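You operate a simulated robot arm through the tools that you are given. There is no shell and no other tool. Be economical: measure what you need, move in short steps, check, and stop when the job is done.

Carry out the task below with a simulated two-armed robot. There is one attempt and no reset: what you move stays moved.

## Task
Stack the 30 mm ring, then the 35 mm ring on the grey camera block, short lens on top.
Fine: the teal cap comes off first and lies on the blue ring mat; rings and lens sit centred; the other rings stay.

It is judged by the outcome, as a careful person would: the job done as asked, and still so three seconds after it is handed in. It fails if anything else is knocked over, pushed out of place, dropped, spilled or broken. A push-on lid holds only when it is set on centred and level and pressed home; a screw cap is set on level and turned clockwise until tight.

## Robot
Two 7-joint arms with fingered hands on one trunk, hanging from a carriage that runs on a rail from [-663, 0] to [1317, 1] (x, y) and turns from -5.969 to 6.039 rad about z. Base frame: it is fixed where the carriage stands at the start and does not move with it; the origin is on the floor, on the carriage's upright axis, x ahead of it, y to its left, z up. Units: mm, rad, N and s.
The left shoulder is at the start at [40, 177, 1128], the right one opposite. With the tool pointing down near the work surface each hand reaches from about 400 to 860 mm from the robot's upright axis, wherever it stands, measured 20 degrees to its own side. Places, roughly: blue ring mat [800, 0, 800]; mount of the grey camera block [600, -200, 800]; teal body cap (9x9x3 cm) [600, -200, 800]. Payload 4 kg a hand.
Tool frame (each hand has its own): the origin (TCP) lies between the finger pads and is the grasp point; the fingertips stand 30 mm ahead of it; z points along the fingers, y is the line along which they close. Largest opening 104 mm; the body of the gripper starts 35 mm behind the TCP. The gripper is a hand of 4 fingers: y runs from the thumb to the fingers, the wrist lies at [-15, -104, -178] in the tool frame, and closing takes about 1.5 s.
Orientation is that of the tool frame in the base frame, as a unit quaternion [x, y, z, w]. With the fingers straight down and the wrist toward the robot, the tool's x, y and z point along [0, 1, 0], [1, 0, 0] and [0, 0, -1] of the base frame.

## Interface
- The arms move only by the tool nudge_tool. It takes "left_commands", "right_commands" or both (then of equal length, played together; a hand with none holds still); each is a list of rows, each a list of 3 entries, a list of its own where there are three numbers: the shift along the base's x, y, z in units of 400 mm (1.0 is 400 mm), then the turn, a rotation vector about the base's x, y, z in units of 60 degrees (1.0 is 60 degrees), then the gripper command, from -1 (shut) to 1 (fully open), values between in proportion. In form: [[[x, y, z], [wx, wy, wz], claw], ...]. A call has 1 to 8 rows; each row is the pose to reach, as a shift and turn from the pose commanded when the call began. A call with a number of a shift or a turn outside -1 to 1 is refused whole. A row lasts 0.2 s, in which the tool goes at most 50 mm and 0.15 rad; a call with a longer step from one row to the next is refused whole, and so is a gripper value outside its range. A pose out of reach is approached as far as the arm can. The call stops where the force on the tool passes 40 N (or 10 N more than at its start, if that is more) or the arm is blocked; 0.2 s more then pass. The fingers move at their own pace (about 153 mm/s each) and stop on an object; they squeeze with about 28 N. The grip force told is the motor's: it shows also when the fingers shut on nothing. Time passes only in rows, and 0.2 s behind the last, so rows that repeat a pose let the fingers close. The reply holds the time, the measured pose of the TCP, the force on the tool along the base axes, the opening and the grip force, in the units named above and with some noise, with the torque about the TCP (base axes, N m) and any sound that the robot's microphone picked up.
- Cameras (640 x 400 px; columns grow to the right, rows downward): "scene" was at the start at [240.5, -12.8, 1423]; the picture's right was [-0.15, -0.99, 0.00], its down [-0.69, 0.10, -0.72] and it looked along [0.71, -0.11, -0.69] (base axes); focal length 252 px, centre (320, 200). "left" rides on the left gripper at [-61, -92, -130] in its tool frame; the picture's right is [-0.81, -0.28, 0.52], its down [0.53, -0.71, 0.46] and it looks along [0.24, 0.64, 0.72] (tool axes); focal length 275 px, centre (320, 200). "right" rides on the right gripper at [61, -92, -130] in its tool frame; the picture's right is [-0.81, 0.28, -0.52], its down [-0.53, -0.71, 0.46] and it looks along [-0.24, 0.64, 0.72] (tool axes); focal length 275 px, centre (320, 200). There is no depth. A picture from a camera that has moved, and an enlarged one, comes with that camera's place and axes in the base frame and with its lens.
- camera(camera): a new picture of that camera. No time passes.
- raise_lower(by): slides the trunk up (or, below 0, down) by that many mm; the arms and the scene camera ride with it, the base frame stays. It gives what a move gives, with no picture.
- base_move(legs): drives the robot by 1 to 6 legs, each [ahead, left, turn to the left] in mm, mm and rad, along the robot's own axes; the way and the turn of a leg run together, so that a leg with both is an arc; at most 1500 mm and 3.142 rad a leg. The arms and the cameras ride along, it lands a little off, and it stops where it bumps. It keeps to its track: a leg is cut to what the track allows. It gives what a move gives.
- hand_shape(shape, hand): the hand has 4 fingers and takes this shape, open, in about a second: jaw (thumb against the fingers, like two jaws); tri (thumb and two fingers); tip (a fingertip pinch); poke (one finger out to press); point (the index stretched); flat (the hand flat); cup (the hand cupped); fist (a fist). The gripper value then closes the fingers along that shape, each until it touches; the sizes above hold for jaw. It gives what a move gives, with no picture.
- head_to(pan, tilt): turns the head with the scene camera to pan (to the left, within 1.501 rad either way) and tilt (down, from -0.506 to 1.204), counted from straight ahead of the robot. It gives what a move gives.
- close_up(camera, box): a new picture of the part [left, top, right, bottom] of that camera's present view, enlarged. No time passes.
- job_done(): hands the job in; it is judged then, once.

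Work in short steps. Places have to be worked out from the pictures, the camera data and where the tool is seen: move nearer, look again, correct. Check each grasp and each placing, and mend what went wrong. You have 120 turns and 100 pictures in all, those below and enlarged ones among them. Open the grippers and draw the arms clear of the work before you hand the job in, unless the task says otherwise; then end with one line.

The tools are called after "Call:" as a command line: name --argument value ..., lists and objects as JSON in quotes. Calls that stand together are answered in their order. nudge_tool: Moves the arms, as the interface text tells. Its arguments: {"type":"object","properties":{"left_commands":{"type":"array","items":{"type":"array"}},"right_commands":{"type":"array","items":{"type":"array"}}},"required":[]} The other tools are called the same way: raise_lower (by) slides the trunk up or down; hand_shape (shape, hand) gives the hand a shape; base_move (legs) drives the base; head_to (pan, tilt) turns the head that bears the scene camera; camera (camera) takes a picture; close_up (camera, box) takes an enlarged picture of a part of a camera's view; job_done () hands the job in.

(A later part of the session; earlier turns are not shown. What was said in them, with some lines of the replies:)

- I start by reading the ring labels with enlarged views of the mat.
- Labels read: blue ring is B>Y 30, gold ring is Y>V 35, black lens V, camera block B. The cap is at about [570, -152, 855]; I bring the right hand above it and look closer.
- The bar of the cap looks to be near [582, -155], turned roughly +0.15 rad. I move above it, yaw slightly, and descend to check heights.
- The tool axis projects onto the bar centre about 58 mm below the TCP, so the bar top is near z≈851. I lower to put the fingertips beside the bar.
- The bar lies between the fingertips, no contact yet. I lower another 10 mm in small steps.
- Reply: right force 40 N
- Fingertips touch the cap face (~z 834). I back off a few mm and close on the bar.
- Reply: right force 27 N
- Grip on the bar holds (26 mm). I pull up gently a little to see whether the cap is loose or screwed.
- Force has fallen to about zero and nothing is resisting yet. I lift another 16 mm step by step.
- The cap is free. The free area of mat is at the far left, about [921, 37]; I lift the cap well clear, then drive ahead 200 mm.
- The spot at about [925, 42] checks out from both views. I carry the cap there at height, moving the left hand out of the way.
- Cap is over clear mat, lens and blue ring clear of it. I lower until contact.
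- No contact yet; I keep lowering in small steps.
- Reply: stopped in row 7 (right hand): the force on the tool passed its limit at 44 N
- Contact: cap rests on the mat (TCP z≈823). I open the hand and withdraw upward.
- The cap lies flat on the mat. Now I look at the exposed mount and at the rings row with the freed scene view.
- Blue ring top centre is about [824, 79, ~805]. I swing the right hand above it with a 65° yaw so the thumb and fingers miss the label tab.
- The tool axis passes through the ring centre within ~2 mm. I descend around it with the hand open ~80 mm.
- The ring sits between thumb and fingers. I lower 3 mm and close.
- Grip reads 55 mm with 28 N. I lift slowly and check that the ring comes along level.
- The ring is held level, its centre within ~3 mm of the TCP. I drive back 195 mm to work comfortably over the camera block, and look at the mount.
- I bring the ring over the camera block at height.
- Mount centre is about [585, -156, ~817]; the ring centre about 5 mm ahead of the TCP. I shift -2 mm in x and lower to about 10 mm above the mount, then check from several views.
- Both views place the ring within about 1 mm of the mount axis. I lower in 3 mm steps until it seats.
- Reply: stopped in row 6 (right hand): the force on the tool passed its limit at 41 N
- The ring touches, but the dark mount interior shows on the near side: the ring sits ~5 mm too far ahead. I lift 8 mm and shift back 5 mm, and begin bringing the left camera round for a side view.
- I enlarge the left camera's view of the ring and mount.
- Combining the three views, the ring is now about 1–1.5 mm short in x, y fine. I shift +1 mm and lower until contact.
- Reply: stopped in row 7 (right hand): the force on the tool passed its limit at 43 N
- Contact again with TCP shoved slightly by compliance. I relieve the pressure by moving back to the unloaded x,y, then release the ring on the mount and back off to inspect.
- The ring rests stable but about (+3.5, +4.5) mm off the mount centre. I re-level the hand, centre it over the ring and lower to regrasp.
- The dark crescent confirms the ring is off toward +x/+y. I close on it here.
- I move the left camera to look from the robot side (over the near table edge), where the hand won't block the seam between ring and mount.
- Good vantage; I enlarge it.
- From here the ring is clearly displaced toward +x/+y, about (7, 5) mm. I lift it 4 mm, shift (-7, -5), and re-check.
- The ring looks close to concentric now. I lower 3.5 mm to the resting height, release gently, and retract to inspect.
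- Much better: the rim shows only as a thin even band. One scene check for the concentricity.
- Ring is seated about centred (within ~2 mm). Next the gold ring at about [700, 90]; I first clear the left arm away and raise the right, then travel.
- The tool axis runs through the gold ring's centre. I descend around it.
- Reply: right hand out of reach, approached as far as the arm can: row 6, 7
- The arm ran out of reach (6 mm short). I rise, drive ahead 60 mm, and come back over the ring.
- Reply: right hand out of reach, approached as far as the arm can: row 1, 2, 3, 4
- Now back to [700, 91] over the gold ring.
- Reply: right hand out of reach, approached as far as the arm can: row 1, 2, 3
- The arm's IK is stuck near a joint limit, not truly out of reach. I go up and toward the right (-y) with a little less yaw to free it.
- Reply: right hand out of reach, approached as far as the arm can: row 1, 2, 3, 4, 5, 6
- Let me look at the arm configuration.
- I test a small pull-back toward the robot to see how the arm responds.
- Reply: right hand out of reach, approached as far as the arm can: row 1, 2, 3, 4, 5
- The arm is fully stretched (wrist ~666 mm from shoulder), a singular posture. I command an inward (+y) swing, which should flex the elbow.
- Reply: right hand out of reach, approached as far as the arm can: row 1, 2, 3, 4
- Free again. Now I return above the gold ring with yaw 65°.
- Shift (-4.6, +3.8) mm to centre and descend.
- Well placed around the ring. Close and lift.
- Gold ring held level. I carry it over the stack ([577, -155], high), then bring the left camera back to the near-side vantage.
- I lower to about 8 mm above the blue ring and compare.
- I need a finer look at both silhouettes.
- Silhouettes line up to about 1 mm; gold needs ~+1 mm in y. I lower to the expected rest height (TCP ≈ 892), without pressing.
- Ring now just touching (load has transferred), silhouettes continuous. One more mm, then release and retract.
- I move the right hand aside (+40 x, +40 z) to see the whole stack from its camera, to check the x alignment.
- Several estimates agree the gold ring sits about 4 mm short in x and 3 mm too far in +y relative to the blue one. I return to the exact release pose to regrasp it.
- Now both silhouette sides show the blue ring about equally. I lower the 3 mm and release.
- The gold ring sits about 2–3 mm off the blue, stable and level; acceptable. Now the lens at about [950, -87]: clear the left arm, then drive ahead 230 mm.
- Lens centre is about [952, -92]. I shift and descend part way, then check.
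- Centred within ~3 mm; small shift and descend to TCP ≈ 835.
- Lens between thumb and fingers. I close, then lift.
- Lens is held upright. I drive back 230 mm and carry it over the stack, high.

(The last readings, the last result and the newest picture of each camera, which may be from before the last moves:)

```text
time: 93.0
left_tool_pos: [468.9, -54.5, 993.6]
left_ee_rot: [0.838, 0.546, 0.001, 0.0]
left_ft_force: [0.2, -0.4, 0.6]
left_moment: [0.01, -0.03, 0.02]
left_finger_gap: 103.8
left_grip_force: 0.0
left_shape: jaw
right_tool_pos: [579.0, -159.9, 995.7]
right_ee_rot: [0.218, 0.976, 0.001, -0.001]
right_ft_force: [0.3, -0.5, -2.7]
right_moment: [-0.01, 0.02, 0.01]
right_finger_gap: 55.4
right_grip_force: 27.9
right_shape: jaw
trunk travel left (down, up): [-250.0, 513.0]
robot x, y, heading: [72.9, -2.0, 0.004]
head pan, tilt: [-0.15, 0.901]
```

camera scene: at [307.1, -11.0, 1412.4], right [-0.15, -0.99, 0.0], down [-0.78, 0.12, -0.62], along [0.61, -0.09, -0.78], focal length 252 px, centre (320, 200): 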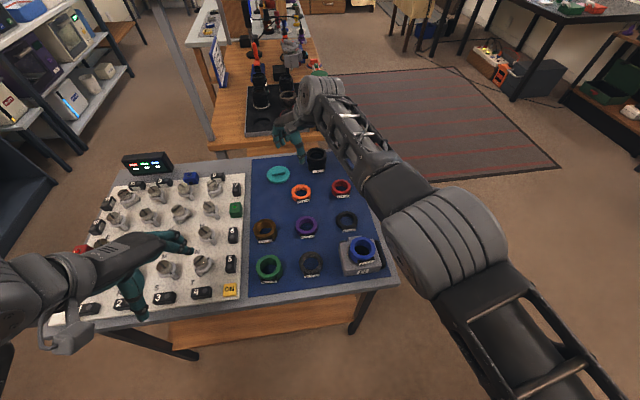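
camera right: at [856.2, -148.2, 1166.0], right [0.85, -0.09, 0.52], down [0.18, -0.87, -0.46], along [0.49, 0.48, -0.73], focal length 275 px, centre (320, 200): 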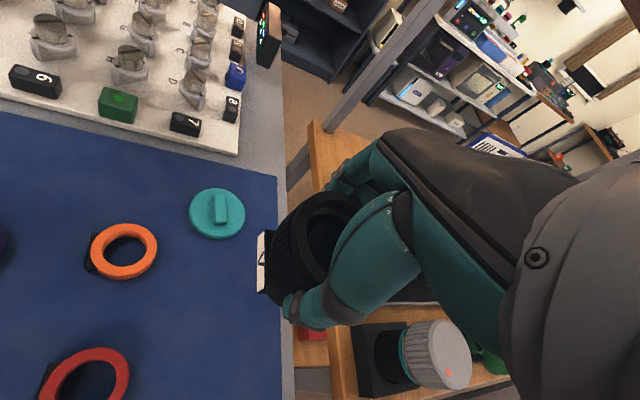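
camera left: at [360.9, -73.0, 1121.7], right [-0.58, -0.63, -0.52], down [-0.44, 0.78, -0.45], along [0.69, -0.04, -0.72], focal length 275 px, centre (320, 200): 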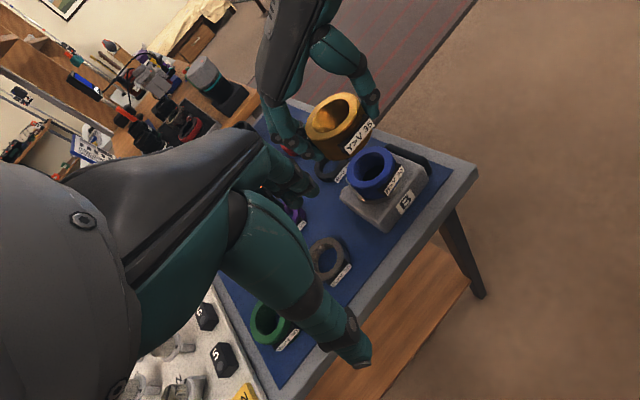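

Lower to about 10 mm above the gold ring and compare in two views.

Call:
nudge_tool --right_commands '[[[0, 0.003, -0.04], [0, 0, 0], -1], [[0, 0.006, -0.08], [0, 0, 0], -1], [[0, 0.006, -0.1], [0, 0, 0], -1], [[0, 0.006, -0.1], [0, 0, 0], -1]]'

Call:
close_up --camera "left" --box '[310, 90, 410, 210]'

Call:
close_up --camera "right" --box '[180, 180, 380, 360]'

Call:
close_up --camera "scene" --box '[335, 190, 415, 270]'

```text
time: 94.0
left_tool_pos: [468.0, -53.7, 993.7]
left_ee_rot: [0.838, 0.545, 0.0, 0.0]
left_ft_force: [0.8, 0.0, -0.8]
left_moment: [0.02, -0.02, -0.02]
left_finger_gap: 103.9
left_grip_force: 0.0
left_shape: jaw
right_tool_pos: [579.6, -157.9, 955.2]
right_ee_rot: [0.219, 0.976, 0.001, -0.001]
right_ft_force: [0.3, -0.1, -3.0]
right_moment: [0.01, 0.04, 0.01]
right_finger_gap: 55.5
right_grip_force: 28.1
right_shape: jaw
trunk travel left (down, up): [-250.0, 513.0]
robot x, y, heading: [72.7, 1.1, 0.003]
head pan, tilt: [-0.15, 0.901]
```

```text
3.33 times, centred on (360, 150) of left
camera zoom: at [359.9, -73.2, 1125.3], right [-0.58, -0.63, -0.52], down [-0.44, 0.78, -0.46], along [0.69, -0.04, -0.72], focal length 918 px, centre (187, 367)
```

zoom: 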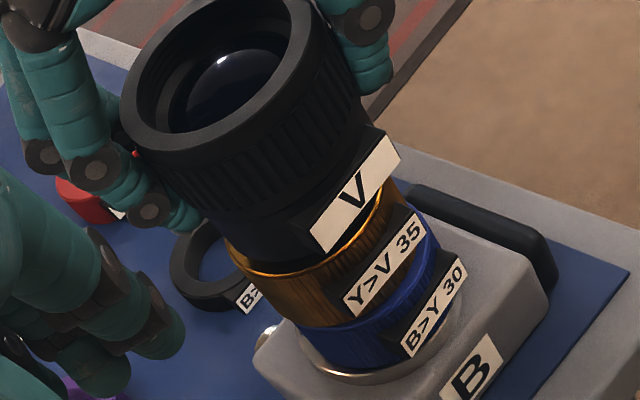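

```text
2.22 times, centred on (280, 270) of right
camera zoom: at [485.7, -212.6, 1085.9], right [0.85, -0.1, 0.52], down [0.18, -0.87, -0.46], along [0.49, 0.48, -0.73], focal length 612 px, centre (409, 44)
```

zoom: 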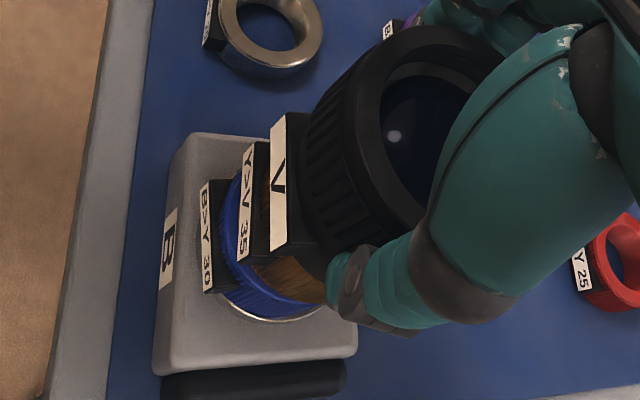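

```text
5.00 times, centred on (375, 230) of scene
camera zoom: at [305.1, -11.1, 1412.3], right [-0.15, -0.99, 0.0], down [-0.78, 0.12, -0.62], along [0.61, -0.09, -0.78], focal length 1258 px, centre (45, 50)
```

zoom: 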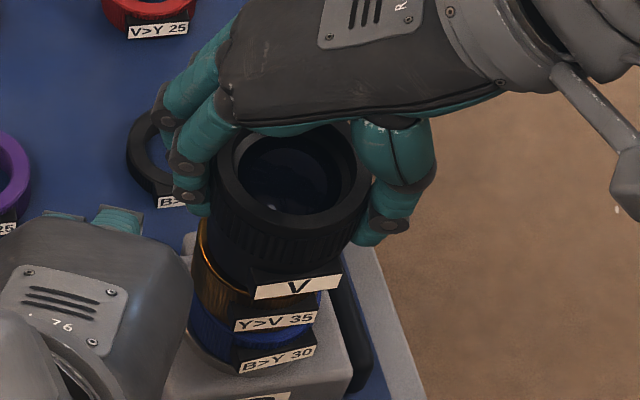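

Comparison suggests the stack axis is about (+3, +2.5) mm from the lens axis. I shift that much, lower 5 mm, and look again.

Call:
nudge_tool --right_commands '[[[0.004, 0.003, 0], [0, 0, 0], -1], [[0.0075, 0.00625, 0], [0, 0, 0], -1], [[0.0075, 0.00625, -0.01], [0, 0, 0], -1], [[0.0075, 0.00625, -0.01], [0, 0, 0], -1]]'

Call:
close_up --camera "left" --box '[310, 90, 410, 210]'

Call:
close_up --camera "right" --box '[200, 220, 320, 340]'

```text
time: 95.0
left_tool_pos: [468.6, -55.4, 995.0]
left_ee_rot: [0.838, 0.545, -0.001, 0.0]
left_ft_force: [0.5, 0.0, 0.2]
left_moment: [-0.01, 0.01, 0.02]
left_finger_gap: 103.8
left_grip_force: 0.0
left_shape: jaw
right_tool_pos: [581.7, -154.2, 951.0]
right_ee_rot: [0.219, 0.976, 0.0, -0.001]
right_ft_force: [-0.4, 0.1, -1.8]
right_moment: [0.01, 0.0, 0.01]
right_finger_gap: 55.7
right_grip_force: 27.6
right_shape: jaw
trunk travel left (down, up): [-250.0, 513.0]
robot x, y, heading: [70.2, 0.8, 0.0]
head pan, tilt: [-0.15, 0.901]
```

```text
3.33 times, centred on (360, 150) of left
camera zoom: at [359.9, -73.2, 1125.3], right [-0.58, -0.63, -0.52], down [-0.44, 0.78, -0.45], along [0.69, -0.04, -0.72], focal length 918 px, centre (187, 367)
```

zoom: 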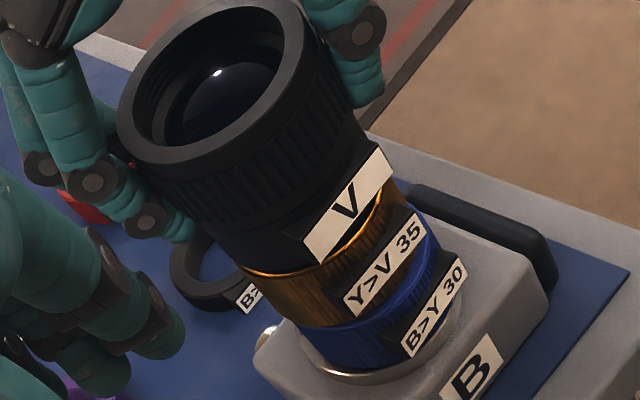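

```text
3.33 times, centred on (260, 280) of right
camera zoom: at [488.9, -210.0, 1081.8], right [0.85, -0.1, 0.52], down [0.18, -0.87, -0.46], along [0.49, 0.48, -0.73], focal length 918 px, centre (520, -67)
```

zoom: 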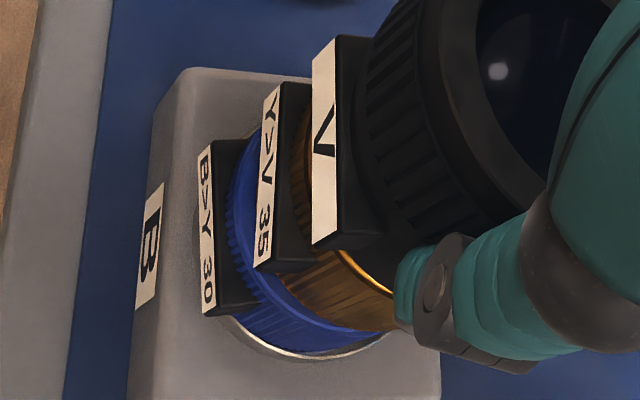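

Nearly concentric; I add +1 mm in x and lower gently toward the expected contact (TCP ≈ 945).

Call:
nudge_tool --right_commands '[[[0.0025, 0, -0.003], [0, 0, 0], -1], [[0.0025, 0, -0.007], [0, 0, 0], -1], [[0.0025, 0, -0.011], [0, 0, 0], -1], [[0.0025, 0, -0.014], [0, 0, 0], -1], [[0.0025, 0, -0.014], [0, 0, 0], -1]]'

```text
time: 96.2
left_tool_pos: [468.9, -53.9, 993.8]
left_ee_rot: [0.838, 0.546, 0.0, 0.0]
left_ft_force: [0.8, 0.0, -0.2]
left_moment: [-0.01, 0.03, -0.03]
left_finger_gap: 104.0
left_grip_force: 0.1
left_shape: jaw
right_tool_pos: [584.4, -154.3, 947.9]
right_ee_rot: [0.218, 0.976, 0.001, 0.0]
right_ft_force: [-1.2, 0.6, 9.9]
right_moment: [-0.01, 0.02, -0.03]
right_finger_gap: 55.6
right_grip_force: 28.2
right_shape: jaw
trunk travel left (down, up): [-250.0, 513.0]
robot x, y, heading: [72.5, -0.9, 0.001]
head pan, tilt: [-0.15, 0.901]
```

Contact made (≈12 N). I relieve slightly, open gently, and retract upward.

Call:
nudge_tool --right_commands '[[[0, 0, 0.002], [0, 0, 0], -1], [[0, 0, 0.002], [0, 0, 0], -0.1], [[0, 0, 0.002], [0, 0, 0], 0.3], [[0, 0, 0.002], [0, 0, 0], 0.7], [[0, 0, 0.002], [0, 0, 0], 0.7], [[0, 0, 0.06], [0, 0, 0], 0.7], [[0, 0, 0.16], [0, 0, 0], 0.7], [[0, 0, 0.26], [0, 0, 0], 0.7]]'

Call:
close_up --camera "left" --box '[310, 90, 410, 210]'

Call:
close_up --camera "right" --box '[160, 180, 340, 360]'

```text
time: 98.0
left_tool_pos: [469.0, -54.6, 994.6]
left_ee_rot: [0.838, 0.546, 0.0, 0.0]
left_ft_force: [0.1, -0.2, -0.5]
left_moment: [0.02, 0.01, 0.01]
left_finger_gap: 103.9
left_grip_force: 0.1
left_shape: jaw
right_tool_pos: [581.9, -154.4, 1053.5]
right_ee_rot: [0.218, 0.976, -0.001, -0.001]
right_ft_force: [0.4, 0.4, 0.4]
right_moment: [0.0, 0.03, 0.02]
right_finger_gap: 88.4
right_grip_force: 0.0
right_shape: jaw
trunk travel left (down, up): [-250.0, 513.0]
robot x, y, heading: [73.6, 2.8, 0.003]
head pan, tilt: [-0.15, 0.901]
```

```text
3.33 times, centred on (360, 150) of left
camera zoom: at [360.6, -73.3, 1125.4], right [-0.58, -0.63, -0.52], down [-0.44, 0.78, -0.46], along [0.69, -0.04, -0.72], focal length 918 px, centre (187, 367)
```

zoom: 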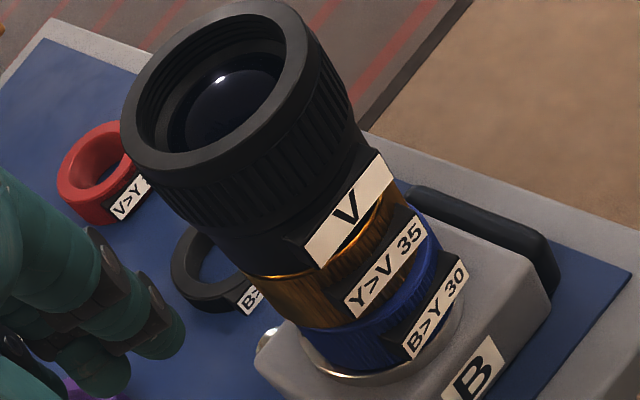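

```text
2.22 times, centred on (250, 270) of right
camera zoom: at [489.9, -210.0, 1182.4], right [0.85, -0.1, 0.52], down [0.18, -0.87, -0.46], along [0.49, 0.48, -0.73], focal length 612 px, centre (476, 44)
```

zoom: 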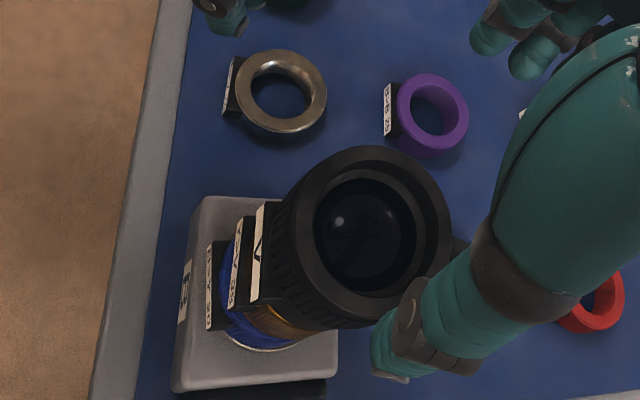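

The lens stands upright on the stack, tabs aligned. I withdraw both arms and do a last overall check.

Call:
nudge_tool --right_commands '[[[0, 0, 0.08], [0, 0, 0], 0.9], [[0, -0.05, 0.14], [0, 0, 0], 0.9], [[0, -0.15, 0.16], [0, 0, 0], 0.9], [[0, -0.25, 0.16], [0, 0, 0], 0.9], [[0, -0.35, 0.16], [0, 0, 0], 0.9], [[0, -0.42, 0.16], [0, 0, 0], 0.9], [[0, -0.42, 0.16], [0, 0, 0], 0.9]]' --left_commands '[[[0, 0.1, 0.03], [0, 0, 0], 1], [[0, 0.2, 0.05], [0, 0, 0], 1], [[0, 0.3, 0.05], [0, 0, 0], 1], [[0, 0.4, 0.05], [0, 0, 0], 1], [[0, 0.5, 0.05], [0, 0, 0], 1], [[0, 0.6, 0.05], [0, 0, 0], 1], [[0, 0.7, 0.05], [0, 0, 0], 1]]'

Call:
close_up --camera "scene" --box '[230, 130, 420, 300]'

Call:
close_up --camera "scene" --box '[335, 190, 415, 270]'

```text
time: 99.6
left_tool_pos: [464.9, 224.0, 1013.3]
left_ee_rot: [0.838, 0.546, 0.001, -0.001]
left_ft_force: [-0.8, -0.3, 0.5]
left_moment: [0.01, -0.02, 0.02]
left_finger_gap: 103.7
left_grip_force: 0.1
left_shape: jaw
right_tool_pos: [581.6, -322.9, 1114.5]
right_ee_rot: [0.218, 0.976, 0.0, -0.001]
right_ft_force: [-0.1, -0.8, -0.2]
right_moment: [0.0, 0.03, 0.03]
right_finger_gap: 98.9
right_grip_force: 0.0
right_shape: jaw
trunk travel left (down, up): [-250.0, 513.0]
robot x, y, heading: [72.3, 0.2, 0.003]
head pan, tilt: [-0.15, 0.901]
```

```text
2.35 times, centred on (325, 215) of scene
camera zoom: at [304.7, -10.3, 1412.2], right [-0.15, -0.99, 0.0], down [-0.78, 0.12, -0.62], along [0.61, -0.09, -0.78], focal length 592 px, centre (308, 165)
```

zoom: 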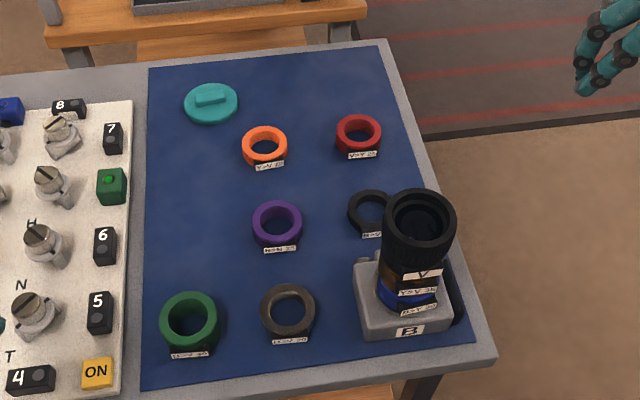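

```text
5.00 times, centred on (375, 230) of scene
camera zoom: at [304.7, -10.3, 1412.2], right [-0.15, -0.99, 0.0], down [-0.78, 0.12, -0.62], along [0.61, -0.09, -0.78], focal length 1258 px, centre (45, 50)
```

zoom: 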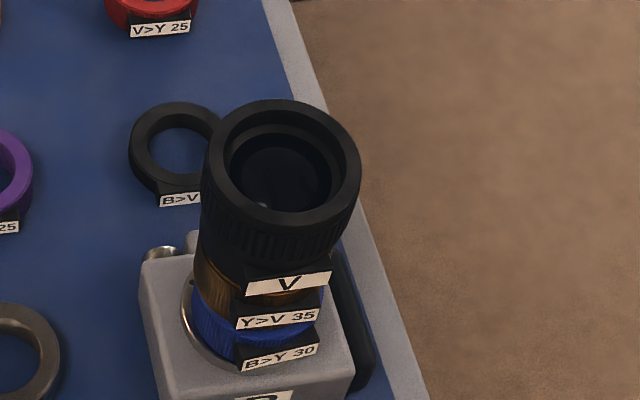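

The final view shows the stack (block B, blue 30, gold 35, lens V) upright and within about 3 mm of centre. The cap lies on the mat, the other rings are where they were, and both arms are clear and open, so I hand in.

Call:
job_done

```text
The job is handed in.
```

I took the teal cap off first and laid it on the blue mat, then stacked the 30 mm (blue) ring, the 35 mm (gold) ring and the short lens on the grey camera block. By my picture estimates each part sits within about 3 mm of centre, and the other rings look untouched.
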